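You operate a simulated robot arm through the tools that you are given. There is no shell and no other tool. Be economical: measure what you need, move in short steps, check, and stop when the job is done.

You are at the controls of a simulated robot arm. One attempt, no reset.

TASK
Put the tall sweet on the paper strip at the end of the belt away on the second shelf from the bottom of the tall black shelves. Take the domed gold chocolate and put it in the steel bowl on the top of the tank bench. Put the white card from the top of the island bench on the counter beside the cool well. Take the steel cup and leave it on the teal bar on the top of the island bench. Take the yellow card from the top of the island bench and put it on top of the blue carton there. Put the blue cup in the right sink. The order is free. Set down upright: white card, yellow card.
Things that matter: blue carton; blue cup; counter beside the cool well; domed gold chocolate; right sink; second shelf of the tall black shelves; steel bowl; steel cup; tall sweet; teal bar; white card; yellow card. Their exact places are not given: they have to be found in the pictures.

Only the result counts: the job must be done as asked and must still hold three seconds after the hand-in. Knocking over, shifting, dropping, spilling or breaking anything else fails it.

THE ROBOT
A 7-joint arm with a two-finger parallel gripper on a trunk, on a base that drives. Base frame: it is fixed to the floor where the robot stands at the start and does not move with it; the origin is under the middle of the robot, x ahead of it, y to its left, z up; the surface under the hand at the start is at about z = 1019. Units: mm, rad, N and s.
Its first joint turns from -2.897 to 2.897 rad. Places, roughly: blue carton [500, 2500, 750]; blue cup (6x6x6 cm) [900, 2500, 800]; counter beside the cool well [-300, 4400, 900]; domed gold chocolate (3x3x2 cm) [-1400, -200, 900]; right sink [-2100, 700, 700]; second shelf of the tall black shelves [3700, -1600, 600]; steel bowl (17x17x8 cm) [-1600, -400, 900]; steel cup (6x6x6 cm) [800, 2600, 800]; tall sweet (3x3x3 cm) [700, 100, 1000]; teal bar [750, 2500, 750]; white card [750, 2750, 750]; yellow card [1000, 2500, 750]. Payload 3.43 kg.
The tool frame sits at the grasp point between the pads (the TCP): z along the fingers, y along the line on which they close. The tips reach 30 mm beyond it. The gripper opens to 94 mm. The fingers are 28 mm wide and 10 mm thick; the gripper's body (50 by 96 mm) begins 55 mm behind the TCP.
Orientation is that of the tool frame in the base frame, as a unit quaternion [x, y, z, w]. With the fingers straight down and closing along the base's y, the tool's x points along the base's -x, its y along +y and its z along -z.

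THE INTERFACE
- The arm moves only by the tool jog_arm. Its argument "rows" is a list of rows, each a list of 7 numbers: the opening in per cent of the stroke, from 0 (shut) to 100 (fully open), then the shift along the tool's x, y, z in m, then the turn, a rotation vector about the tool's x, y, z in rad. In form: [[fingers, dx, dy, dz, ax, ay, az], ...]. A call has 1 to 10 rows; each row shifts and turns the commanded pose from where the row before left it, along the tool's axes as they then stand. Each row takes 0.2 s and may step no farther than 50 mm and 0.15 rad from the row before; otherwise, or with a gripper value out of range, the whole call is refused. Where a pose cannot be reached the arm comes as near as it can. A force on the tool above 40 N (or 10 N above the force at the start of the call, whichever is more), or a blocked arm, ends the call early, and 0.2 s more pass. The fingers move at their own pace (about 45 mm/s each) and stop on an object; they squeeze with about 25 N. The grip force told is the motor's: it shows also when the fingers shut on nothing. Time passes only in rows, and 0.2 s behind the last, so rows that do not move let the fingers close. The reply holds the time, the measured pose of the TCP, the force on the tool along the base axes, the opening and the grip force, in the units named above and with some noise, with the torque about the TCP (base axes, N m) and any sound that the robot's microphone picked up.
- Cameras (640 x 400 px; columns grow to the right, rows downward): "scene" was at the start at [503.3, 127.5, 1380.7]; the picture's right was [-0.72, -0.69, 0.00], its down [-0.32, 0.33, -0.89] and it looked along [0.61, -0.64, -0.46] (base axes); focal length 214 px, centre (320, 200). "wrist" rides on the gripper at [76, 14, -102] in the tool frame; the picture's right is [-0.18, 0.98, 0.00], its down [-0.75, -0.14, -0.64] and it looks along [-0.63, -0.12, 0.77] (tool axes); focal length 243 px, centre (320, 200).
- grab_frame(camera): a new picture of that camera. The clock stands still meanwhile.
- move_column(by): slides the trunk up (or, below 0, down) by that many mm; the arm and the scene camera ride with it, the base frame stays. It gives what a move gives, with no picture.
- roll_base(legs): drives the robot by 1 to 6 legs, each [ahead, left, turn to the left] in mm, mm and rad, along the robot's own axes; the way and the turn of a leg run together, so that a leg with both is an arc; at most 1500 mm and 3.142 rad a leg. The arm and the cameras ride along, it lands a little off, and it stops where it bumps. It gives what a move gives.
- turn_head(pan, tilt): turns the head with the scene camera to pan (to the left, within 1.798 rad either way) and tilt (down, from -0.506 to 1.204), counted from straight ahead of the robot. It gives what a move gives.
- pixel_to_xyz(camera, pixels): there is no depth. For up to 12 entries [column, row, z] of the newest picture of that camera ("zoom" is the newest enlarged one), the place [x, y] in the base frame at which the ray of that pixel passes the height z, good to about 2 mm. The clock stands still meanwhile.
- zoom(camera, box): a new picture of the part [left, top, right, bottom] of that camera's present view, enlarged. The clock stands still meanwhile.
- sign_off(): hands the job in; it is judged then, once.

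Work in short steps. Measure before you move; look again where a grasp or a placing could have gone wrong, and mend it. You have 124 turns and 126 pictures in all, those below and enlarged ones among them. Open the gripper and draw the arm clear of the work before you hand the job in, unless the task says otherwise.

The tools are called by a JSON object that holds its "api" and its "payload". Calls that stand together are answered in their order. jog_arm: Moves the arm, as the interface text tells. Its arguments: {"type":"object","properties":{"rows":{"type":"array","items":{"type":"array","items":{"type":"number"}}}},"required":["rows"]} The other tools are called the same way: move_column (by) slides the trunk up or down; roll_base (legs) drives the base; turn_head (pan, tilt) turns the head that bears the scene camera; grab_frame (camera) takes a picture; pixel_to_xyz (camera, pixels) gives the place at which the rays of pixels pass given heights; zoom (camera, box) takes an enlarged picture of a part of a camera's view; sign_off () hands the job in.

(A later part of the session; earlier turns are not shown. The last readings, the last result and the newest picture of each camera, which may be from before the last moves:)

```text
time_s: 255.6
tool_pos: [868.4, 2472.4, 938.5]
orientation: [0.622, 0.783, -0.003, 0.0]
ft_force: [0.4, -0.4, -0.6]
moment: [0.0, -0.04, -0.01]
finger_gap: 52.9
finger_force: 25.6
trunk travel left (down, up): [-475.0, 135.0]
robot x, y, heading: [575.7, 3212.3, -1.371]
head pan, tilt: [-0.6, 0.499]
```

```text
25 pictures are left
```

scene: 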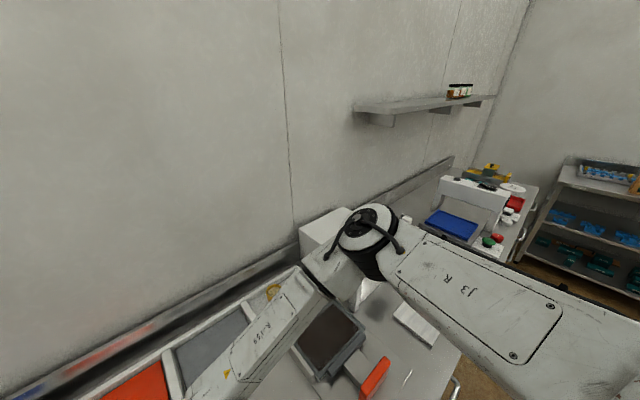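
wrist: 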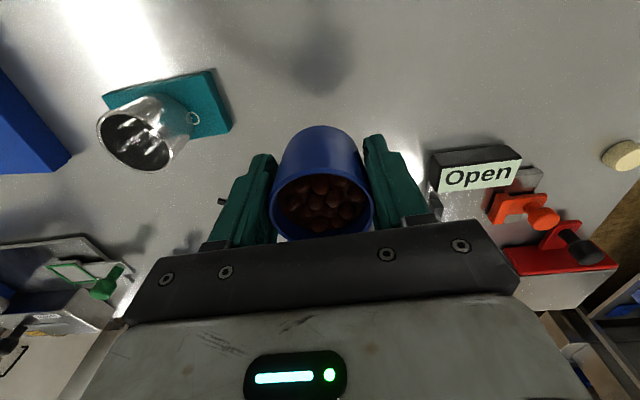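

Blue cup held upright. I raise the trunk, draw the arm in 240 mm, back off and turn west (heading π), then look.

{"api": "move_column", "payload": {"by": 130}}

{"api": "jog_arm", "payload": {"rows": [[30, 0.04, 0, 0, 0, 0, 0], [30, 0.04, 0, 0, 0, 0, 0], [30, 0.04, 0, 0, 0, 0, 0], [30, 0.04, 0, 0, 0, 0, 0], [30, 0.04, 0, 0, 0, 0, 0], [30, 0.04, 0, 0, 0, 0, 0]]}}

{"api": "roll_base", "payload": {"legs": [[-150, 0, 0], [0, 0, -1.767], [850, 0, 0]]}}

{"api": "turn_head", "payload": {"pan": 0.8, "tilt": 0.5}}

{"api": "grab_frame", "payload": {"camera": "scene"}}

```text
time_s: 257.2
tool_pos: [869.7, 2471.1, 1067.9]
orientation: [0.622, 0.783, -0.003, 0.0]
ft_force: [0.1, 0.3, -0.3]
moment: [0.0, 0.01, -0.02]
finger_gap: 52.8
finger_force: 25.5
trunk travel left (down, up): [-605.0, 5.0]
robot x, y, heading: [579.0, 3211.8, -1.375]
head pan, tilt: [-0.6, 0.499]
```

```text
time_s: 258.6
tool_pos: [811.6, 2701.5, 1067.9]
orientation: [0.622, 0.783, -0.004, 0.001]
ft_force: [-0.3, 0.1, -0.4]
moment: [-0.01, -0.01, 0.01]
finger_gap: 52.7
finger_force: 24.9
trunk travel left (down, up): [-605.0, 5.0]
robot x, y, heading: [577.6, 3214.2, -1.377]
head pan, tilt: [-0.6, 0.499]
```

```text
time_s: 268.4
tool_pos: [-866.9, 3133.2, 1068.1]
orientation: [0.999, 0.048, -0.003, -0.002]
ft_force: [0.3, 0.7, -1.6]
moment: [0.02, 0.01, 0.0]
finger_gap: 52.6
finger_force: 24.7
trunk travel left (down, up): [-605.0, 5.0]
robot x, y, heading: [-330.1, 3294.4, -3.081]
head pan, tilt: [-0.6, 0.499]
```

```text
time_s: 269.9
tool_pos: [-868.2, 3133.0, 1068.8]
orientation: [0.999, 0.048, -0.002, -0.002]
ft_force: [-0.4, 0.7, -0.5]
moment: [-0.01, 0.0, 0.01]
finger_gap: 52.8
finger_force: 24.6
trunk travel left (down, up): [-605.0, 5.0]
robot x, y, heading: [-329.5, 3295.0, -3.073]
head pan, tilt: [0.799, 0.499]
```

```text
24 pictures are left
```

scene: 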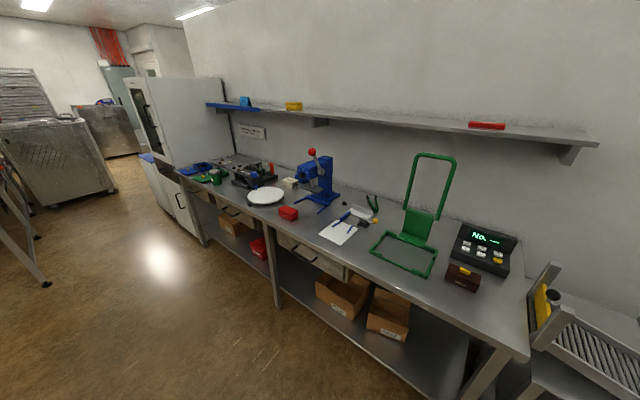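

I measure floor points: bench leg (277,305), cabinet corner (197,237), far machines, belt leg (45,285).

{"api": "pixel_to_xyz", "payload": {"camera": "scene", "pixels": [[277, 306, 0], [204, 245, 0], [196, 237, 0], [150, 190, 0], [45, 286, 0], [50, 207, 0], [115, 190, 0], [142, 153, 0], [105, 158, 0], [205, 225, 0]]}}

{"api": "zoom", "payload": {"camera": "scene", "box": [0, 20, 240, 220]}}

```text
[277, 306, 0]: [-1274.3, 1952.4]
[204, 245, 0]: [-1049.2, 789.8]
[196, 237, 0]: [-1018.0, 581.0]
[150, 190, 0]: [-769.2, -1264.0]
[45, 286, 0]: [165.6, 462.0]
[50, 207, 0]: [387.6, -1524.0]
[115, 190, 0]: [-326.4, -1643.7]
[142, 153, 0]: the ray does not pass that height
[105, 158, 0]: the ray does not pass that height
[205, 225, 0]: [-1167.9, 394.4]
```

```text
2.00 times, centred on (120, 120) of scene
```

zoom: 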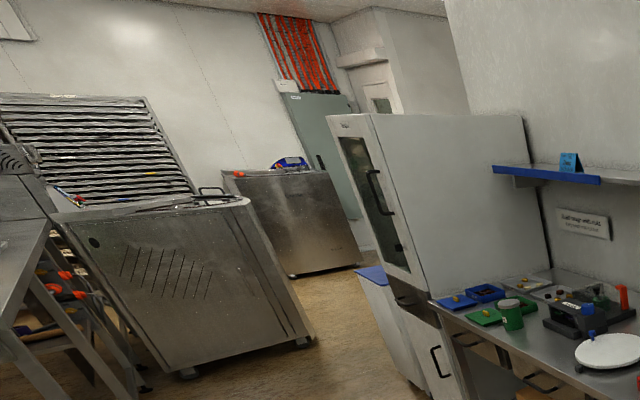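

A tall white cabinet stands at [-1030,580] and the aisle narrows southward. I square the heading, strafe south to y≈1400 and move a bit east, then look again.

{"api": "roll_base", "payload": {"legs": [[0, 0, -0.065], [0, 1200, 0], [-130, 650, 0]]}}

{"api": "turn_head", "payload": {"pan": 1.1, "tilt": 0.45}}

{"api": "grab_frame", "payload": {"camera": "scene"}}

```text
time_s: 279.7
tool_pos: [-792.0, 1325.4, 1067.8]
orientation: [1.0, 0.0, -0.003, -0.002]
ft_force: [-0.9, 0.1, -0.5]
moment: [0.04, -0.01, 0.03]
finger_gap: 52.5
finger_force: 25.0
trunk travel left (down, up): [-605.0, 5.0]
robot x, y, heading: [-241.4, 1438.6, 3.112]
head pan, tilt: [0.799, 0.499]
```

```text
time_s: 280.5
tool_pos: [-793.0, 1323.4, 1068.2]
orientation: [1.0, 0.001, -0.003, -0.002]
ft_force: [-0.4, 0.2, -0.9]
moment: [-0.03, 0.02, -0.01]
finger_gap: 52.5
finger_force: 24.8
trunk travel left (down, up): [-605.0, 5.0]
robot x, y, heading: [-243.0, 1438.8, 3.117]
head pan, tilt: [1.1, 0.45]
```

```text
22 pictures are left
```

scene: 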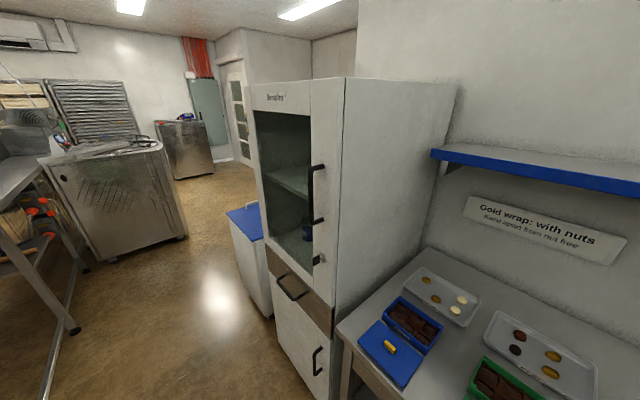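

I measure cabinet base, bin, and the trays with gold chocolates at (430,295) and (550,370).

{"api": "pixel_to_xyz", "payload": {"camera": "scene", "pixels": [[317, 399, 0], [268, 318, 0], [440, 298, 900], [550, 356, 900], [340, 325, 900], [240, 212, 850], [390, 345, 900], [250, 160, 0], [240, 158, 0], [190, 240, 0]]}}

{"api": "turn_head", "payload": {"pan": 1.6, "tilt": 0.4}}

{"api": "zoom", "payload": {"camera": "scene", "box": [220, 40, 640, 300]}}

```text
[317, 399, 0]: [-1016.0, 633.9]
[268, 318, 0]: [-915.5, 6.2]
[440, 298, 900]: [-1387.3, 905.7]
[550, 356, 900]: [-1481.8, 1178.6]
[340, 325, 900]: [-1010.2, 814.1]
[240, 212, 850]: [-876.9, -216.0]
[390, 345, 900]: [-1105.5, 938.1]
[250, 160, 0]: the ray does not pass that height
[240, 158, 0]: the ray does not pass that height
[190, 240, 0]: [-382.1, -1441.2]
```

```text
time_s: 281.4
tool_pos: [-791.9, 1324.6, 1067.1]
orientation: [1.0, 0.002, -0.003, -0.002]
ft_force: [-0.1, -0.8, -0.2]
moment: [0.02, -0.06, -0.02]
finger_gap: 52.5
finger_force: 25.1
trunk travel left (down, up): [-605.0, 5.0]
robot x, y, heading: [-242.6, 1441.9, 3.111]
head pan, tilt: [1.6, 0.4]
```

```text
1.52 times, centred on (430, 170) of scene
```

zoom: 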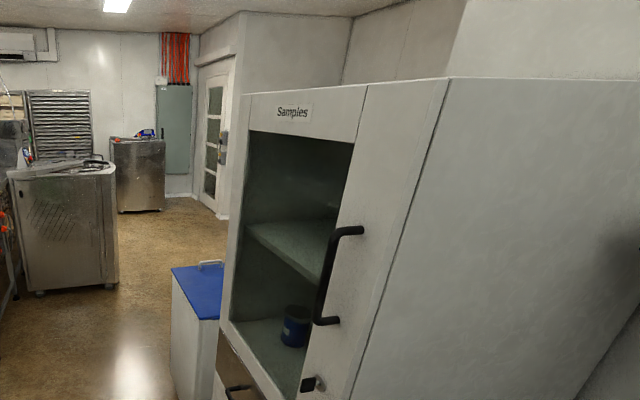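

The room opens westward beyond the cabinet and bin (y < -200). I drive south along x≈-130 and look into the alcove.

{"api": "roll_base", "payload": {"legs": [[-110, 0, 0.03], [0, 1400, 0], [0, 300, 0]]}}

{"api": "turn_head", "payload": {"pan": 0.3, "tilt": 0.5}}

{"api": "grab_frame", "payload": {"camera": "scene"}}

```text
time_s: 286.6
tool_pos: [-680.6, 461.3, 1068.0]
orientation: [1.0, 0.022, -0.001, -0.002]
ft_force: [-0.6, -0.6, -1.3]
moment: [-0.04, -0.1, -0.03]
finger_gap: 52.4
finger_force: 25.0
trunk travel left (down, up): [-605.0, 5.0]
robot x, y, heading: [-132.1, 598.7, -3.134]
head pan, tilt: [1.6, 0.4]
stopped in leg 2: the robot was blocked; the commanded pose is now the measured one
```

```text
time_s: 288.0
tool_pos: [-674.9, 458.7, 1070.9]
orientation: [1.0, 0.024, -0.004, -0.002]
ft_force: [-0.2, -0.4, -0.2]
moment: [0.01, -0.02, 0.02]
finger_gap: 52.5
finger_force: 24.8
trunk travel left (down, up): [-605.0, 5.0]
robot x, y, heading: [-136.2, 600.2, -3.132]
head pan, tilt: [0.3, 0.499]
```

```text
20 pictures are left
```

scene: 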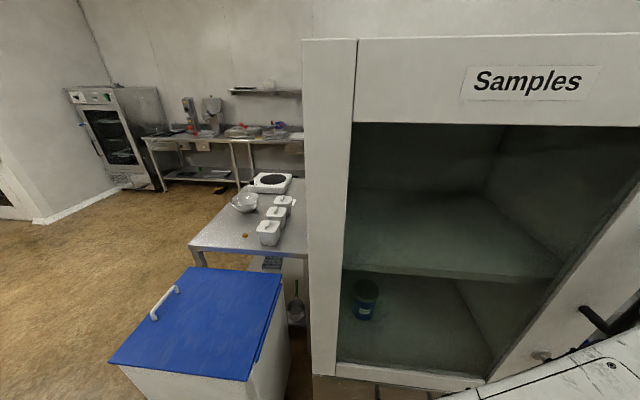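

The tank bench with bowl (245,200) and gold chocolate (245,235) is now visible behind the bin. The robot's rear touched the belt end; I measure bin and bench before routing.

{"api": "pixel_to_xyz", "payload": {"camera": "scene", "pixels": [[110, 362, 850], [190, 268, 850], [245, 378, 850], [280, 272, 850], [188, 246, 900], [255, 180, 900], [245, 236, 900], [245, 205, 900], [241, 188, 0], [158, 190, 0], [167, 178, 0], [40, 220, 0]]}}

{"api": "zoom", "payload": {"camera": "scene", "box": [60, 70, 310, 270]}}

```text
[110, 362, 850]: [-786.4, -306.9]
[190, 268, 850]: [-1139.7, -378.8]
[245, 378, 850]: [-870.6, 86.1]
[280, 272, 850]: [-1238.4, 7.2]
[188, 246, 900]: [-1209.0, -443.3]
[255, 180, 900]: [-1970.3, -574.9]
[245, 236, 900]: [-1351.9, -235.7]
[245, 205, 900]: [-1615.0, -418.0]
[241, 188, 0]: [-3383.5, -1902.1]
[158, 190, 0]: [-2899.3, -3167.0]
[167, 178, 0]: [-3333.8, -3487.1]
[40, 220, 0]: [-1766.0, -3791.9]
```

```text
2.00 times, centred on (185, 170) of scene
```

zoom: 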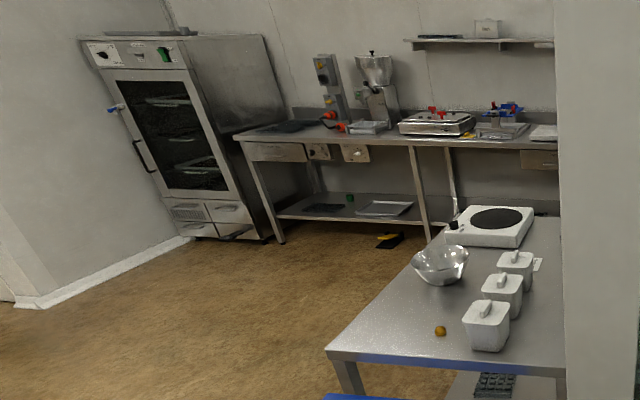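

Open floor lies south-west of the bin. I draw the arm in 120 mm more, then route: west 110, south past the belt end, and diagonally into the alcove.

{"api": "jog_arm", "payload": {"rows": [[30, 0.04, 0, 0, 0, 0, 0], [30, 0.04, 0, 0, 0, 0, 0], [30, 0.04, 0, 0, 0, 0, 0]]}}

{"api": "roll_base", "payload": {"legs": [[130, 40, 0], [0, 1100, 0], [450, 420, 0], [400, 0, 0]]}}

{"api": "turn_head", "payload": {"pan": -0.5, "tilt": 0.4}}

{"api": "grab_frame", "payload": {"camera": "scene"}}

```text
time_s: 288.8
tool_pos: [-570.0, 454.0, 1069.6]
orientation: [1.0, 0.023, -0.002, -0.002]
ft_force: [-0.2, 0.0, -0.8]
moment: [-0.02, 0.0, 0.01]
finger_gap: 52.4
finger_force: 24.9
out of reach, approached as far as the arm can: row 3
trunk travel left (down, up): [-605.0, 5.0]
robot x, y, heading: [-138.4, 596.2, -3.139]
head pan, tilt: [0.3, 0.499]
```

```text
time_s: 290.0
tool_pos: [-654.2, 424.2, 1072.5]
orientation: [1.0, 0.021, 0.001, -0.003]
ft_force: [-0.2, 0.0, -0.9]
moment: [-0.01, 0.02, 0.01]
finger_gap: 52.4
finger_force: 25.4
trunk travel left (down, up): [-605.0, 5.0]
robot x, y, heading: [-231.8, 567.9, -3.137]
head pan, tilt: [0.3, 0.499]
stopped in leg 1: the robot was blocked; the commanded pose is now the measured one
```

```text
time_s: 291.2
tool_pos: [-653.3, 425.4, 1072.0]
orientation: [1.0, 0.02, 0.001, -0.004]
ft_force: [-0.8, -0.6, -1.5]
moment: [-0.01, -0.02, 0.01]
finger_gap: 52.4
finger_force: 24.6
trunk travel left (down, up): [-605.0, 5.0]
robot x, y, heading: [-228.3, 565.9, -3.134]
head pan, tilt: [-0.499, 0.4]
```

```text
18 pictures are left
```

scene: 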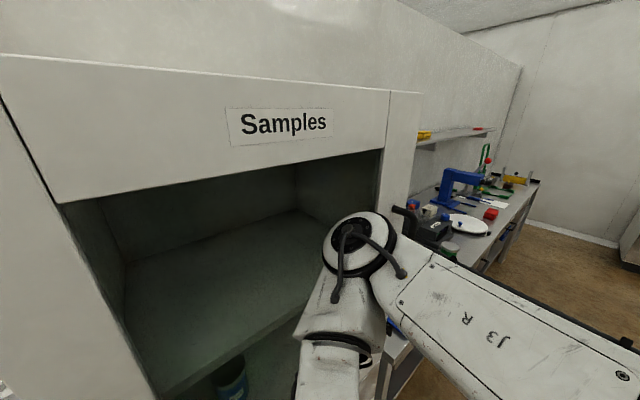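

The retracted elbow bumped the cabinet front. I back north, turn to face south (narrower), drive down the aisle to y≈-850 and then west.

{"api": "roll_base", "payload": {"legs": [[-30, -300, 0], [0, -330, 0], [0, 0, 1.571], [1500, 0, 0], [500, 0, 0], [0, -450, 0]]}}

{"api": "turn_head", "payload": {"pan": -1.2, "tilt": 0.4}}

{"api": "grab_frame", "payload": {"camera": "scene"}}

```text
time_s: 292.9
tool_pos: [-699.9, 540.6, 1066.7]
orientation: [0.993, 0.119, 0.012, 0.016]
ft_force: [-0.3, -0.5, 0.1]
moment: [0.05, -0.03, 0.0]
finger_gap: 52.4
finger_force: 25.0
trunk travel left (down, up): [-605.0, 5.0]
robot x, y, heading: [-289.7, 724.4, -2.929]
head pan, tilt: [-0.499, 0.4]
stopped in leg 1: the robot was blocked; the commanded pose is now the measured one
```

```text
time_s: 293.9
tool_pos: [-700.6, 544.2, 1065.6]
orientation: [0.992, 0.122, 0.011, 0.014]
ft_force: [-0.6, 0.3, -1.0]
moment: [0.02, -0.02, 0.0]
finger_gap: 52.6
finger_force: 25.1
trunk travel left (down, up): [-605.0, 5.0]
robot x, y, heading: [-286.7, 733.1, -2.938]
head pan, tilt: [-1.201, 0.4]
```

```text
17 pictures are left
```

scene: 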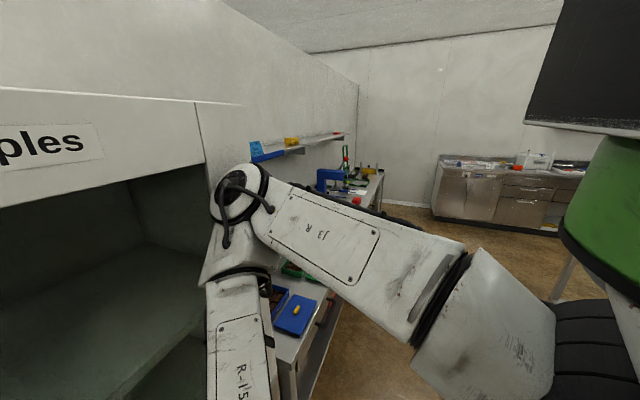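

The elbow had entered the open cabinet front. I back straight out 150 mm east first, then go north.

{"api": "roll_base", "payload": {"legs": [[-150, 0, 0], [0, 0, -0.2], [0, -500, 0]]}}

{"api": "turn_head", "payload": {"pan": 0.5, "tilt": 0.4}}

{"api": "grab_frame", "payload": {"camera": "scene"}}

```text
time_s: 294.8
tool_pos: [-729.9, 574.6, 1058.7]
orientation: [0.991, 0.13, 0.004, 0.029]
ft_force: [0.7, 0.9, -0.4]
moment: [-0.03, -0.04, -0.05]
finger_gap: 52.5
finger_force: 24.9
trunk travel left (down, up): [-605.0, 5.0]
robot x, y, heading: [-270.9, 725.7, -2.917]
head pan, tilt: [-1.201, 0.4]
stopped in leg 1: the robot was blocked; the commanded pose is now the measured one
```

```text
time_s: 296.5
tool_pos: [-724.5, 573.2, 1060.7]
orientation: [0.992, 0.127, 0.003, 0.023]
ft_force: [0.8, -0.5, -1.0]
moment: [-0.02, 0.02, 0.04]
finger_gap: 52.4
finger_force: 25.3
trunk travel left (down, up): [-605.0, 5.0]
robot x, y, heading: [-270.8, 729.4, -2.93]
head pan, tilt: [0.499, 0.4]
```

```text
16 pictures are left
```

scene: 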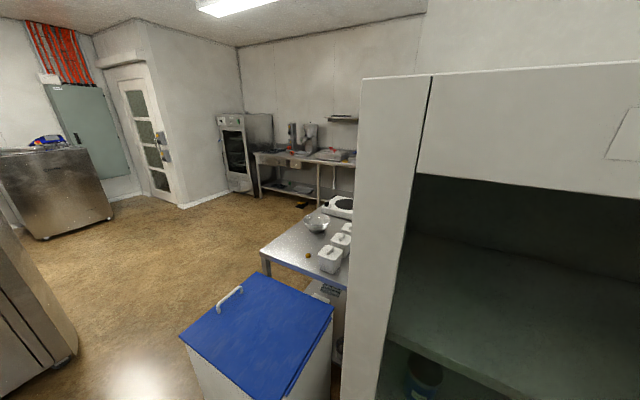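

The elbow is hooked behind the cabinet's north jamb. I undo the last motion: move back south with the reverse turn, then out east.

{"api": "roll_base", "payload": {"legs": [[0, 150, -0.18], [-120, 0, 0]]}}

{"api": "turn_head", "payload": {"pan": -0.9, "tilt": 0.4}}

{"api": "grab_frame", "payload": {"camera": "scene"}}

```text
time_s: 297.2
tool_pos: [-727.7, 572.0, 1058.7]
orientation: [0.993, 0.116, 0.001, 0.019]
ft_force: [0.8, 0.3, 0.1]
moment: [-0.02, 0.04, 0.01]
finger_gap: 52.3
finger_force: 25.4
trunk travel left (down, up): [-605.0, 5.0]
robot x, y, heading: [-269.8, 718.2, -2.934]
head pan, tilt: [0.499, 0.4]
stopped in leg 1: the robot was blocked; the commanded pose is now the measured one
```

```text
time_s: 298.7
tool_pos: [-727.1, 571.0, 1059.3]
orientation: [0.993, 0.117, 0.003, 0.021]
ft_force: [0.5, -0.6, -1.3]
moment: [-0.02, 0.0, -0.01]
finger_gap: 52.5
finger_force: 25.1
trunk travel left (down, up): [-605.0, 5.0]
robot x, y, heading: [-271.6, 718.9, -2.926]
head pan, tilt: [-0.901, 0.4]
```

```text
15 pictures are left
```

scene: 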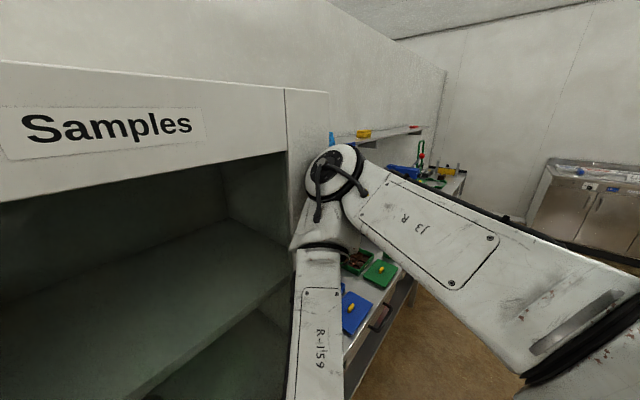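

I try freeing with a pure left (south) move and a left turn instead, watching where it blocks.

{"api": "roll_base", "payload": {"legs": [[0, 80, 0]]}}

{"api": "roll_base", "payload": {"legs": [[-60, 0, 0]]}}

```text
time_s: 299.5
tool_pos: [-729.4, 567.7, 1058.9]
orientation: [0.994, 0.106, 0.002, 0.017]
ft_force: [-0.6, 0.9, -0.7]
moment: [-0.03, -0.01, -0.01]
finger_gap: 52.6
finger_force: 24.9
trunk travel left (down, up): [-605.0, 5.0]
robot x, y, heading: [-266.8, 707.2, -2.941]
head pan, tilt: [-0.901, 0.4]
stopped in leg 1: the robot was blocked; the commanded pose is now the measured one
```

```text
time_s: 300.4
tool_pos: [-675.8, 578.0, 1056.5]
orientation: [0.994, 0.109, 0.005, 0.018]
ft_force: [0.5, -0.6, -0.9]
moment: [-0.03, -0.01, -0.05]
finger_gap: 52.5
finger_force: 25.1
trunk travel left (down, up): [-605.0, 5.0]
robot x, y, heading: [-209.7, 723.7, -2.941]
head pan, tilt: [-0.901, 0.4]
```

Backing works now. I back 70 more and then move right (north) 450.

{"api": "roll_base", "payload": {"legs": [[-70, 0, 0], [0, -450, 0]]}}

```text
time_s: 303.8
tool_pos: [-693.3, 1030.2, 1057.2]
orientation: [0.994, 0.104, 0.005, 0.018]
ft_force: [-0.2, 0.3, 0.0]
moment: [0.01, 0.03, -0.02]
finger_gap: 52.5
finger_force: 25.0
trunk travel left (down, up): [-605.0, 5.0]
robot x, y, heading: [-232.0, 1171.3, -2.948]
head pan, tilt: [-0.901, 0.4]
```

Free again. I turn to face south and drive down the aisle, then diagonally into the alcove.

{"api": "roll_base", "payload": {"legs": [[0, 0, 1.377], [1480, 0, 0], [470, -450, 0], [0, -300, 0]]}}

{"api": "turn_head", "payload": {"pan": -1.3, "tilt": 0.4}}

{"api": "grab_frame", "payload": {"camera": "scene"}}

```text
time_s: 319.7
tool_pos: [-982.2, -1293.7, 1056.2]
orientation: [0.714, 0.7, 0.016, 0.011]
ft_force: [0.0, 0.8, -0.8]
moment: [0.0, -0.01, 0.03]
finger_gap: 52.5
finger_force: 25.2
trunk travel left (down, up): [-605.0, 5.0]
robot x, y, heading: [-1011.2, -810.4, -1.607]
head pan, tilt: [-0.901, 0.4]
```

```text
time_s: 320.6
tool_pos: [-980.4, -1293.9, 1056.8]
orientation: [0.715, 0.699, 0.015, 0.012]
ft_force: [0.4, -0.3, -0.2]
moment: [-0.01, -0.01, 0.02]
finger_gap: 52.5
finger_force: 24.8
trunk travel left (down, up): [-605.0, 5.0]
robot x, y, heading: [-1011.0, -806.3, -1.602]
head pan, tilt: [-1.3, 0.4]
```

```text
14 pictures are left
```

scene: 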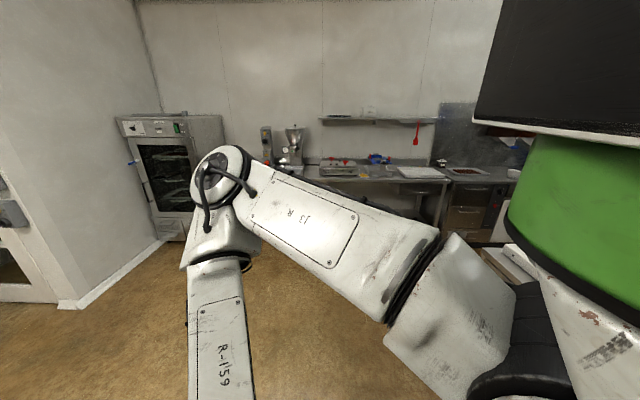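

In the alcove. I move further west, extend the arm back out, turn to face west and look toward the sinks.

{"api": "roll_base", "payload": {"legs": [[150, -550, 0], [0, 0, -1.54]]}}

{"api": "turn_head", "payload": {"pan": -0.55, "tilt": 0.45}}

{"api": "grab_frame", "payload": {"camera": "scene"}}

```text
time_s: 327.6
tool_pos: [-2053.6, -979.5, 1056.3]
orientation: [1.0, 0.0, 0.003, 0.018]
ft_force: [0.7, -0.2, -0.8]
moment: [0.0, 0.01, 0.03]
finger_gap: 52.8
finger_force: 24.7
trunk travel left (down, up): [-605.0, 5.0]
robot x, y, heading: [-1570.5, -940.1, 3.129]
head pan, tilt: [-1.3, 0.4]
```

```text
time_s: 328.7
tool_pos: [-2053.4, -978.9, 1056.5]
orientation: [1.0, 0.0, 0.003, 0.018]
ft_force: [-0.8, -0.3, -1.1]
moment: [-0.02, 0.02, 0.0]
finger_gap: 52.7
finger_force: 24.9
trunk travel left (down, up): [-605.0, 5.0]
robot x, y, heading: [-1570.5, -941.2, 3.132]
head pan, tilt: [-0.55, 0.45]
```

```text
13 pictures are left
```

scene: 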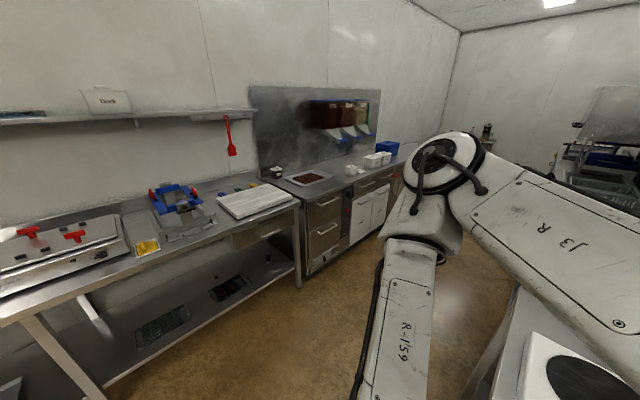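

The sink area seems at the far right (north). I move west to x≈-2250, turn to face north and look.

{"api": "roll_base", "payload": {"legs": [[620, 0, 0], [0, 0, -1.56]]}}

{"api": "turn_head", "payload": {"pan": -0.05, "tilt": 0.5}}

{"api": "grab_frame", "payload": {"camera": "scene"}}

```text
time_s: 336.2
tool_pos: [-2225.0, -439.2, 1057.2]
orientation: [-0.687, 0.727, 0.011, -0.015]
ft_force: [0.1, 0.1, -1.0]
moment: [-0.02, 0.01, 0.0]
finger_gap: 52.4
finger_force: 24.1
trunk travel left (down, up): [-605.0, 5.0]
robot x, y, heading: [-2210.6, -926.2, 1.503]
head pan, tilt: [-0.55, 0.45]
```

```text
time_s: 337.1
tool_pos: [-2224.1, -440.1, 1055.8]
orientation: [-0.687, 0.727, 0.012, -0.014]
ft_force: [-0.5, -0.1, -1.0]
moment: [-0.01, -0.01, 0.02]
finger_gap: 52.6
finger_force: 24.8
trunk travel left (down, up): [-605.0, 5.0]
robot x, y, heading: [-2210.7, -922.3, 1.498]
head pan, tilt: [-0.051, 0.499]
```

```text
12 pictures are left
```

scene: 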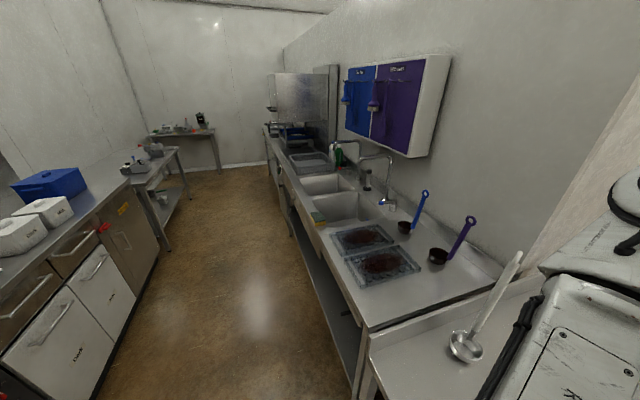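

The near (right-hand when facing it) sink is at (345,208). I measure bench, sinks and corridor.

{"api": "pixel_to_xyz", "payload": {"camera": "scene", "pixels": [[348, 210, 880], [348, 210, 700], [320, 225, 880], [385, 215, 880], [330, 195, 880], [360, 398, 0], [95, 398, 0], [158, 240, 0], [365, 325, 880], [290, 195, 880], [135, 178, 880], [325, 183, 880]]}}

{"api": "zoom", "payload": {"camera": "scene", "box": [260, 140, 440, 260]}}

```text
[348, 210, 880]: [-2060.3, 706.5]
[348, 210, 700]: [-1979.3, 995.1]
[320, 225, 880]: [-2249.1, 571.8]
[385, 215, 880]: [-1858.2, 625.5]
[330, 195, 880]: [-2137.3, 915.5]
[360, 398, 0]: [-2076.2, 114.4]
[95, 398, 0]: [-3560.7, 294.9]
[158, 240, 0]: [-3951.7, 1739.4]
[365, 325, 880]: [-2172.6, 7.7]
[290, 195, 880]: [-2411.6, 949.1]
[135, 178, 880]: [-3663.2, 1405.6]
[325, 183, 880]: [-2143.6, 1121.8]
```

```text
3.33 times, centred on (350, 200) of scene
```

zoom: 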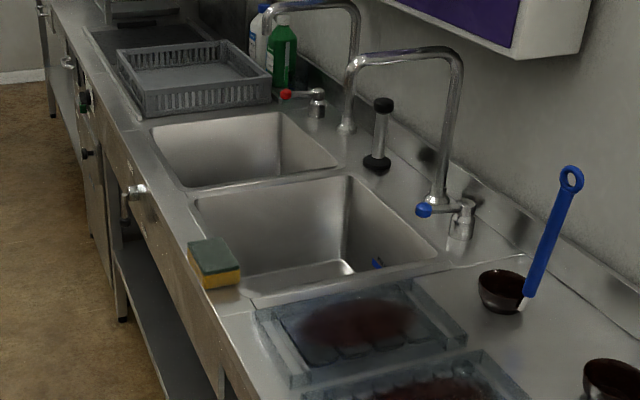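

Sink rim centre ≈[-2075,700]. I drive up the corridor staying clear of the bench corner, and turn to face the sink bench.

{"api": "roll_base", "payload": {"legs": [[0, 500, 0], [1000, 0, 0], [150, 330, 0], [0, 0, -1.28]]}}

{"api": "turn_head", "payload": {"pan": 0.25, "tilt": 0.7}}

{"api": "grab_frame", "payload": {"camera": "scene"}}

```text
time_s: 350.0
tool_pos: [-2463.1, 438.8, 1056.5]
orientation: [-0.103, 0.994, 0.018, -0.004]
ft_force: [0.2, 0.2, -1.1]
moment: [-0.05, -0.02, -0.04]
finger_gap: 52.7
finger_force: 24.9
trunk travel left (down, up): [-605.0, 5.0]
robot x, y, heading: [-2930.1, 304.1, 0.187]
head pan, tilt: [-0.051, 0.499]
```

```text
time_s: 350.8
tool_pos: [-2463.1, 439.7, 1057.2]
orientation: [-0.103, 0.995, 0.018, -0.005]
ft_force: [0.0, 0.8, -1.0]
moment: [-0.02, 0.01, 0.02]
finger_gap: 52.7
finger_force: 25.2
trunk travel left (down, up): [-605.0, 5.0]
robot x, y, heading: [-2930.7, 295.0, 0.195]
head pan, tilt: [0.25, 0.7]
```

```text
10 pictures are left
```

scene: 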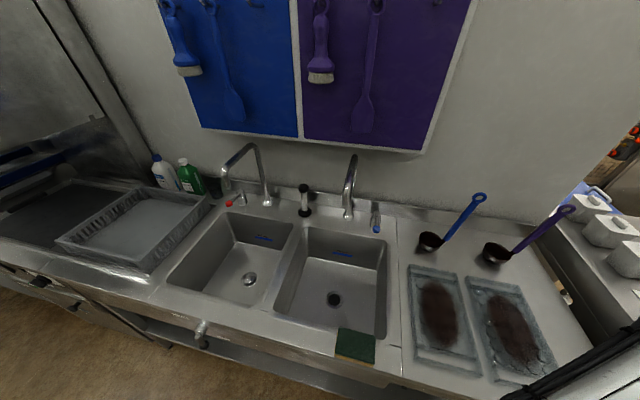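

Right sink: floor centre around the drain (333,298), spout at the back. I measure floor and rim points.

{"api": "pixel_to_xyz", "payload": {"camera": "scene", "pixels": [[333, 298, 700], [315, 275, 700], [280, 303, 880], [380, 338, 880], [300, 228, 880], [386, 240, 880], [290, 305, 700], [350, 190, 1100], [352, 158, 1150], [360, 275, 700]]}}

```text
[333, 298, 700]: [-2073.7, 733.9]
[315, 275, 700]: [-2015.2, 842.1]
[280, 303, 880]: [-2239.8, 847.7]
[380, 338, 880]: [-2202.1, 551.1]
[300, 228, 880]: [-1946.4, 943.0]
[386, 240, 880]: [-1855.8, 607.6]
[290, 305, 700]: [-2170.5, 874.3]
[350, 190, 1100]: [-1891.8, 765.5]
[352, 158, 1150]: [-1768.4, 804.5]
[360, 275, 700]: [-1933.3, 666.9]
```

Sink centre ≈[-2065,735]; I target [-2055,680], right of the drain. Base: left 158, ahead 230; arm 215 further out.

{"api": "roll_base", "payload": {"legs": [[0, 158, 0], [230, 0, 0]]}}

{"api": "jog_arm", "payload": {"rows": [[30, -0.043, 0, 0, 0, 0, 0], [30, -0.043, 0, 0, 0, 0, 0], [30, -0.043, 0, 0, 0, 0, 0], [30, -0.043, 0, 0, 0, 0, 0], [30, -0.043, 0, 0, 0, 0, 0], [30, 0, 0, 0, 0, 0, 0]]}}

{"api": "grab_frame", "payload": {"camera": "wrist"}}

```text
time_s: 353.5
tool_pos: [-2265.6, 641.9, 1057.0]
orientation: [-0.107, 0.994, 0.019, -0.004]
ft_force: [-0.4, 0.0, -0.4]
moment: [0.01, -0.01, 0.0]
finger_gap: 52.8
finger_force: 24.6
trunk travel left (down, up): [-605.0, 5.0]
robot x, y, heading: [-2730.0, 499.7, 0.198]
head pan, tilt: [0.25, 0.7]
```

```text
time_s: 354.9
tool_pos: [-2057.8, 687.3, 1056.4]
orientation: [-0.107, 0.994, 0.018, -0.005]
ft_force: [-0.7, 0.0, -0.8]
moment: [0.01, -0.03, -0.02]
finger_gap: 52.8
finger_force: 24.8
trunk travel left (down, up): [-605.0, 5.0]
robot x, y, heading: [-2729.1, 501.1, 0.197]
head pan, tilt: [0.25, 0.7]
```

```text
9 pictures are left
```

wrist: 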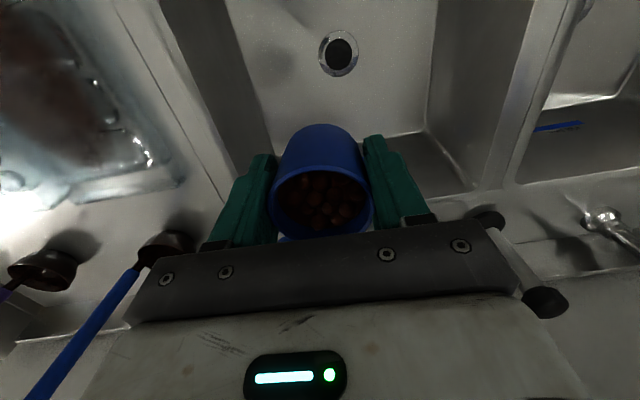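

I check where the drain and the sink's back floor edge lie from here.

{"api": "pixel_to_xyz", "payload": {"camera": "wrist", "pixels": [[338, 53, 700], [278, 150, 700], [425, 131, 700], [338, 53, 730], [232, 215, 880], [470, 188, 880], [272, 100, 700]]}}

```text
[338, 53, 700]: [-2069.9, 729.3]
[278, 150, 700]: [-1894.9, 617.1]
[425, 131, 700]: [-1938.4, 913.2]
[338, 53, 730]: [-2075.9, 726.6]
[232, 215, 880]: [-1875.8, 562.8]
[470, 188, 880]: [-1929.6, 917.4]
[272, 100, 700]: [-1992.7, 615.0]
```

Consistent: floor z≈700. I lower the trunk 130, then the arm to TCP ≈ 765.

{"api": "move_column", "payload": {"by": -130}}

{"api": "jog_arm", "payload": {"rows": [[30, 0, 0, 0.035, 0, 0, 0], [30, 0, 0, 0.035, 0, 0, 0], [30, 0, 0, 0.035, 0, 0, 0], [30, 0, 0, 0.03, 0, 0, 0], [30, 0, 0, 0.025, 0, 0, 0], [30, 0, 0, 0, 0, 0, 0]]}}

{"api": "grab_frame", "payload": {"camera": "wrist"}}

```text
time_s: 356.5
tool_pos: [-2057.6, 686.2, 927.1]
orientation: [-0.106, 0.994, 0.019, -0.004]
ft_force: [0.0, 0.0, -1.1]
moment: [0.03, -0.01, -0.02]
finger_gap: 52.6
finger_force: 24.8
trunk travel left (down, up): [-475.0, 135.0]
robot x, y, heading: [-2732.4, 503.3, 0.197]
head pan, tilt: [0.25, 0.7]
```

```text
time_s: 357.9
tool_pos: [-2061.0, 693.9, 763.8]
orientation: [-0.107, 0.994, 0.018, -0.005]
ft_force: [0.9, 0.3, -0.8]
moment: [-0.01, 0.0, -0.01]
finger_gap: 52.5
finger_force: 25.0
trunk travel left (down, up): [-475.0, 135.0]
robot x, y, heading: [-2728.8, 500.3, 0.196]
head pan, tilt: [0.25, 0.7]
```

```text
8 pictures are left
```

wrist: 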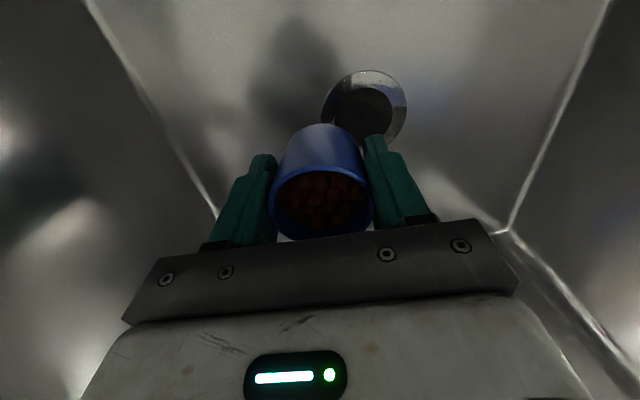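

The cup is close to the drain flange; I shift 15 mm away (south-east) and lower in small steps.

{"api": "jog_arm", "payload": {"rows": [[30, -0.0127, -0.017, 0, 0, 0, 0], [30, 0, 0, 0.006, 0, 0, 0], [30, 0, 0, 0.004, 0, 0, 0], [30, 0, 0, 0.003, 0, 0, 0], [30, 0, 0, 0, 0, 0, 0]]}}

{"api": "jog_arm", "payload": {"rows": [[30, 0, 0, 0.003, 0, 0, 0], [30, 0, 0, 0.003, 0, 0, 0], [30, 0, 0, 0.002, 0, 0, 0], [30, 0, 0, 0, 0, 0, 0]]}}

```text
time_s: 359.1
tool_pos: [-2045.4, 680.9, 751.2]
orientation: [-0.106, 0.994, 0.018, -0.005]
ft_force: [0.2, 0.3, -1.2]
moment: [0.01, -0.05, 0.02]
finger_gap: 52.4
finger_force: 25.1
trunk travel left (down, up): [-475.0, 135.0]
robot x, y, heading: [-2729.8, 501.2, 0.192]
head pan, tilt: [0.25, 0.7]
```

```text
time_s: 360.1
tool_pos: [-2044.3, 680.0, 742.9]
orientation: [-0.106, 0.994, 0.018, -0.006]
ft_force: [1.1, 1.2, -1.0]
moment: [0.0, 0.0, 0.01]
finger_gap: 52.5
finger_force: 24.8
trunk travel left (down, up): [-475.0, 135.0]
robot x, y, heading: [-2730.6, 498.6, 0.198]
head pan, tilt: [0.25, 0.7]
```

No contact yet at 743; further small steps.

{"api": "jog_arm", "payload": {"rows": [[30, 0, 0, 0.002, 0, 0, 0], [30, 0, 0, 0.002, 0, 0, 0], [30, 0, 0, 0.002, 0, 0, 0], [30, 0, 0, 0.002, 0, 0, 0], [30, 0, 0, 0, 0, 0, 0]]}}

{"api": "grab_frame", "payload": {"camera": "wrist"}}

```text
time_s: 361.3
tool_pos: [-2043.1, 678.6, 737.4]
orientation: [-0.107, 0.994, 0.018, -0.004]
ft_force: [-0.1, 1.4, -0.1]
moment: [0.04, 0.01, -0.01]
finger_gap: 52.4
finger_force: 24.7
trunk travel left (down, up): [-475.0, 135.0]
robot x, y, heading: [-2733.9, 499.9, 0.196]
head pan, tilt: [0.25, 0.7]
```

```text
7 pictures are left
```

wrist: 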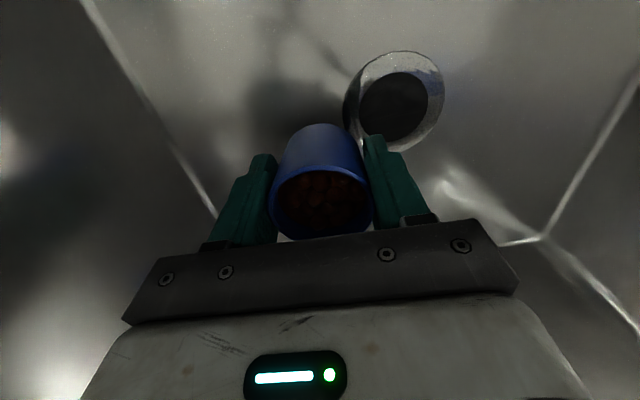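

Still slightly above; I continue up to 14 mm in 2 mm rows (force stop guards).

{"api": "jog_arm", "payload": {"rows": [[30, 0, 0, 0.002, 0, 0, 0], [30, 0, 0, 0.002, 0, 0, 0], [30, 0, 0, 0.002, 0, 0, 0], [30, 0, 0, 0.002, 0, 0, 0], [30, 0, 0, 0.002, 0, 0, 0], [30, 0, 0, 0.002, 0, 0, 0], [30, 0, 0, 0.002, 0, 0, 0]]}}

```text
time_s: 362.9
tool_pos: [-2044.7, 679.6, 723.2]
orientation: [-0.106, 0.994, 0.019, -0.005]
ft_force: [-1.0, 1.1, -0.7]
moment: [-0.05, 0.03, 0.01]
finger_gap: 52.6
finger_force: 25.1
trunk travel left (down, up): [-475.0, 135.0]
robot x, y, heading: [-2731.0, 502.6, 0.2]
head pan, tilt: [0.25, 0.7]
5 turns are left
```

Five turns left, so I batch: lower to the sink floor with force guard, release, rise, raise trunk, and drive the known route back to the tank bench facing north, then picture.

{"api": "jog_arm", "payload": {"rows": [[30, 0, 0, 0.003, 0, 0, 0], [30, 0, 0, 0.003, 0, 0, 0], [30, 0, 0, 0.003, 0, 0, 0], [30, 0, 0, 0.003, 0, 0, 0], [30, 0, 0, 0.003, 0, 0, 0], [30, 0, 0, 0.003, 0, 0, 0], [30, 0, 0, 0.003, 0, 0, 0], [30, 0, 0, 0.003, 0, 0, 0], [30, 0, 0, 0.003, 0, 0, 0], [30, 0, 0, 0.003, 0, 0, 0]]}}

{"api": "jog_arm", "payload": {"rows": [[30, 0, 0, 0.002, 0, 0, 0], [30, 0, 0, 0.003, 0, 0, 0], [30, 0, 0, 0.003, 0, 0, 0], [30, 0, 0, 0.003, 0, 0, 0], [30, 0, 0, 0.003, 0, 0, 0], [30, 0, 0, 0.003, 0, 0, 0]]}}

{"api": "jog_arm", "payload": {"rows": [[65, 0, 0, 0, 0, 0, 0], [78, 0, 0, 0, 0, 0, 0], [78, 0, 0, 0, 0, 0, 0], [78, 0, 0, -0.04, 0, 0, 0], [78, 0, 0, -0.04, 0, 0, 0], [78, 0, 0, -0.045, 0, 0, 0], [78, 0, 0, -0.045, 0, 0, 0], [78, 0, 0, -0.045, 0, 0, 0], [78, 0, 0, -0.045, 0, 0, 0], [78, 0, 0, -0.03, 0, 0, 0]]}}

{"api": "grab_frame", "payload": {"camera": "wrist"}}

{"api": "move_column", "payload": {"by": 130}}

{"api": "roll_base", "payload": {"legs": [[-230, 0, 0], [0, 0, 1.31], [-150, -330, 0], [-1190, 0, 0], [0, -500, 0], [-150, -780, 0]]}}

{"api": "turn_head", "payload": {"pan": 0.0, "tilt": 0.75}}

{"api": "grab_frame", "payload": {"camera": "scene"}}

{"api": "grab_frame", "payload": {"camera": "wrist"}}

```text
time_s: 364.9
tool_pos: [-2044.2, 681.7, 698.8]
orientation: [-0.105, 0.994, 0.018, -0.005]
ft_force: [-6.3, -2.9, 26.6]
moment: [-0.59, -0.01, -0.15]
finger_gap: 52.5
finger_force: 24.9
trunk travel left (down, up): [-475.0, 135.0]
robot x, y, heading: [-2729.7, 500.0, 0.192]
head pan, tilt: [0.25, 0.7]
stopped in row 9: the force on the tool passed its limit at 48 N (the readings are from after the stop); the commanded pose is now the measured one
```

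```text
time_s: 365.3
tool_pos: [-2043.1, 682.2, 699.9]
orientation: [-0.105, 0.994, 0.02, -0.005]
ft_force: [-6.4, -4.0, 23.5]
moment: [-0.56, -0.04, -0.12]
finger_gap: 52.6
finger_force: 25.3
trunk travel left (down, up): [-475.0, 135.0]
robot x, y, heading: [-2731.9, 501.4, 0.2]
head pan, tilt: [0.25, 0.7]
stopped in row 1: the force on the tool passed its limit at 44 N (the readings are from after the stop); the commanded pose is now the measured one
```

```text
time_s: 367.5
tool_pos: [-2037.2, 672.5, 985.4]
orientation: [-0.106, 0.994, 0.019, -0.005]
ft_force: [0.3, -0.1, -0.7]
moment: [0.03, 0.01, 0.01]
finger_gap: 73.2
finger_force: 0.0
trunk travel left (down, up): [-475.0, 135.0]
robot x, y, heading: [-2728.9, 498.3, 0.198]
head pan, tilt: [0.25, 0.7]
```

```text
6 pictures are left
```

wrist: 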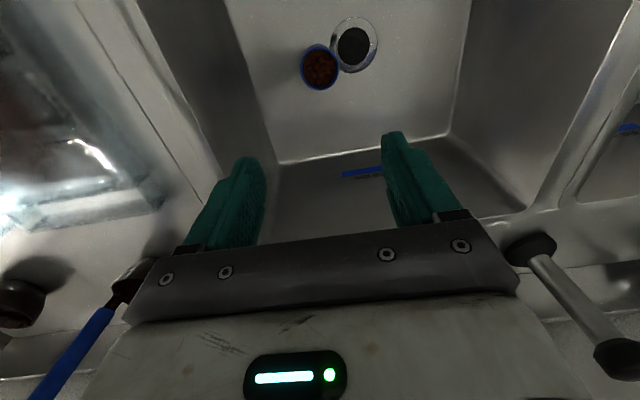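

```text
time_s: 369.0
tool_pos: [-2034.9, 671.7, 1116.5]
orientation: [-0.105, 0.994, 0.019, -0.005]
ft_force: [0.0, 0.2, -0.4]
moment: [0.01, -0.02, -0.03]
finger_gap: 73.3
finger_force: 0.2
trunk travel left (down, up): [-605.0, 5.0]
robot x, y, heading: [-2733.6, 498.5, 0.194]
head pan, tilt: [0.25, 0.7]
```

```text
time_s: 383.5
tool_pos: [-2289.1, -161.1, 1115.3]
orientation: [0.717, -0.697, -0.012, 0.015]
ft_force: [-0.9, -0.1, -0.6]
moment: [0.02, 0.0, 0.02]
finger_gap: 73.5
finger_force: 0.0
trunk travel left (down, up): [-605.0, 5.0]
robot x, y, heading: [-2244.5, -875.5, 1.591]
head pan, tilt: [0.25, 0.7]
stopped in leg 5: the robot was blocked; the commanded pose is now the measured one
```

```text
time_s: 384.3
tool_pos: [-2290.1, -163.1, 1116.8]
orientation: [0.716, -0.697, -0.011, 0.015]
ft_force: [0.9, -0.6, 0.7]
moment: [-0.02, 0.03, 0.01]
finger_gap: 73.4
finger_force: 0.0
trunk travel left (down, up): [-605.0, 5.0]
robot x, y, heading: [-2245.8, -871.8, 1.59]
head pan, tilt: [0.0, 0.75]
```

```text
5 pictures are left
```

scene: 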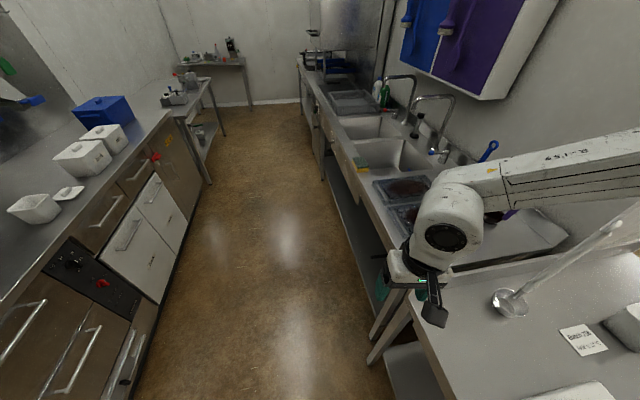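

```text
4 pictures are left
4 turns are left
```

wrist: 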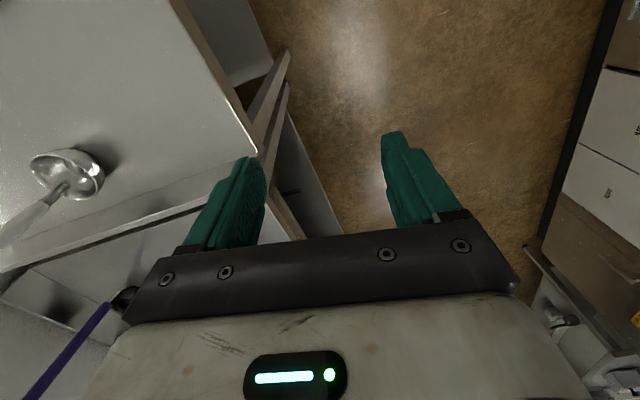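

Blue cup stands in the right sink. The base was blocked on the right; I back off first, go right to the tank bench, and take both pictures.

{"api": "roll_base", "payload": {"legs": [[-260, 0, 0], [0, -880, 0]]}}

{"api": "turn_head", "payload": {"pan": -0.25, "tilt": 0.85}}

{"api": "grab_frame", "payload": {"camera": "scene"}}

{"api": "grab_frame", "payload": {"camera": "wrist"}}

```text
time_s: 390.4
tool_pos: [-1418.3, -416.8, 1115.8]
orientation: [0.714, -0.7, -0.011, 0.014]
ft_force: [0.8, 0.5, -0.6]
moment: [0.03, 0.0, -0.02]
finger_gap: 73.4
finger_force: 0.1
trunk travel left (down, up): [-605.0, 5.0]
robot x, y, heading: [-1377.1, -1131.6, 1.578]
head pan, tilt: [0.0, 0.75]
```

```text
time_s: 391.1
tool_pos: [-1417.4, -415.5, 1115.7]
orientation: [0.713, -0.7, -0.012, 0.015]
ft_force: [0.7, -0.4, 0.6]
moment: [-0.02, 0.01, -0.01]
finger_gap: 73.5
finger_force: 0.2
trunk travel left (down, up): [-605.0, 5.0]
robot x, y, heading: [-1378.7, -1133.2, 1.578]
head pan, tilt: [-0.25, 0.85]
```

```text
3 pictures are left
```

scene: 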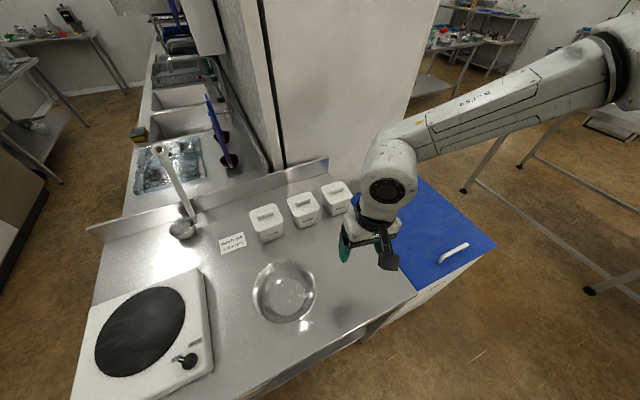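

```text
2 pictures are left
3 turns are left
```

wrist: 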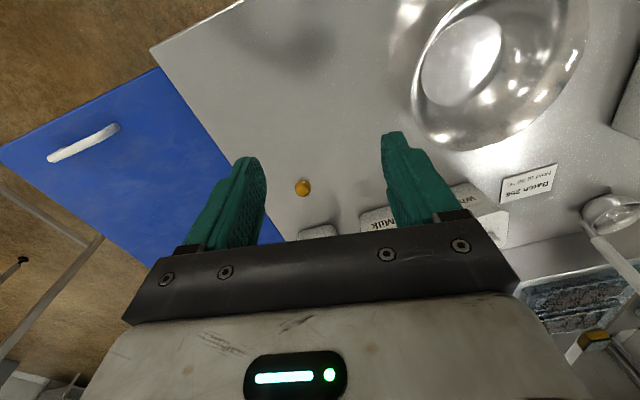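

Gold chocolate at (302,187) in the wrist view; bowl rim centre at scene (284,291), wrist ≈(498,72). I measure at several heights for stereo.

{"api": "pixel_to_xyz", "payload": {"camera": "wrist", "pixels": [[302, 187, 860], [302, 187, 890], [302, 187, 920], [500, 72, 950], [500, 72, 980], [463, 60, 880], [463, 60, 910], [151, 47, 860], [151, 47, 890], [151, 47, 920], [506, 203, 890]]}}

{"api": "pixel_to_xyz", "payload": {"camera": "scene", "pixels": [[284, 291, 950], [284, 291, 980], [288, 296, 880], [288, 296, 910], [416, 293, 860], [416, 293, 890], [416, 293, 920], [224, 255, 860], [224, 255, 890], [224, 255, 920]]}}

```text
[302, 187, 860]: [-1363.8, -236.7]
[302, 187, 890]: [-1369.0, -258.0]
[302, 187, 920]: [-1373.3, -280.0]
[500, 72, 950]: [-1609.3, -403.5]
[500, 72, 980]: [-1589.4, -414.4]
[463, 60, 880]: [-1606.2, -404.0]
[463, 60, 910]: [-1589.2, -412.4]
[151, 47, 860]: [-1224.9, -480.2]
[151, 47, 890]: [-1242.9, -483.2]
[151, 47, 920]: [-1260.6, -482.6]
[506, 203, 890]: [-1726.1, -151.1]
```

```text
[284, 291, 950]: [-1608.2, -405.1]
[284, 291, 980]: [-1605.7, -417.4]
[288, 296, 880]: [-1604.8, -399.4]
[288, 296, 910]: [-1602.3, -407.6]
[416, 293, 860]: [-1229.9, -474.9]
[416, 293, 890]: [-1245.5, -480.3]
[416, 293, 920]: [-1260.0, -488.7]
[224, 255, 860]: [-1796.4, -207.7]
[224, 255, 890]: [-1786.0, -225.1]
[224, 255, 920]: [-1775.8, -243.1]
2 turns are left
```

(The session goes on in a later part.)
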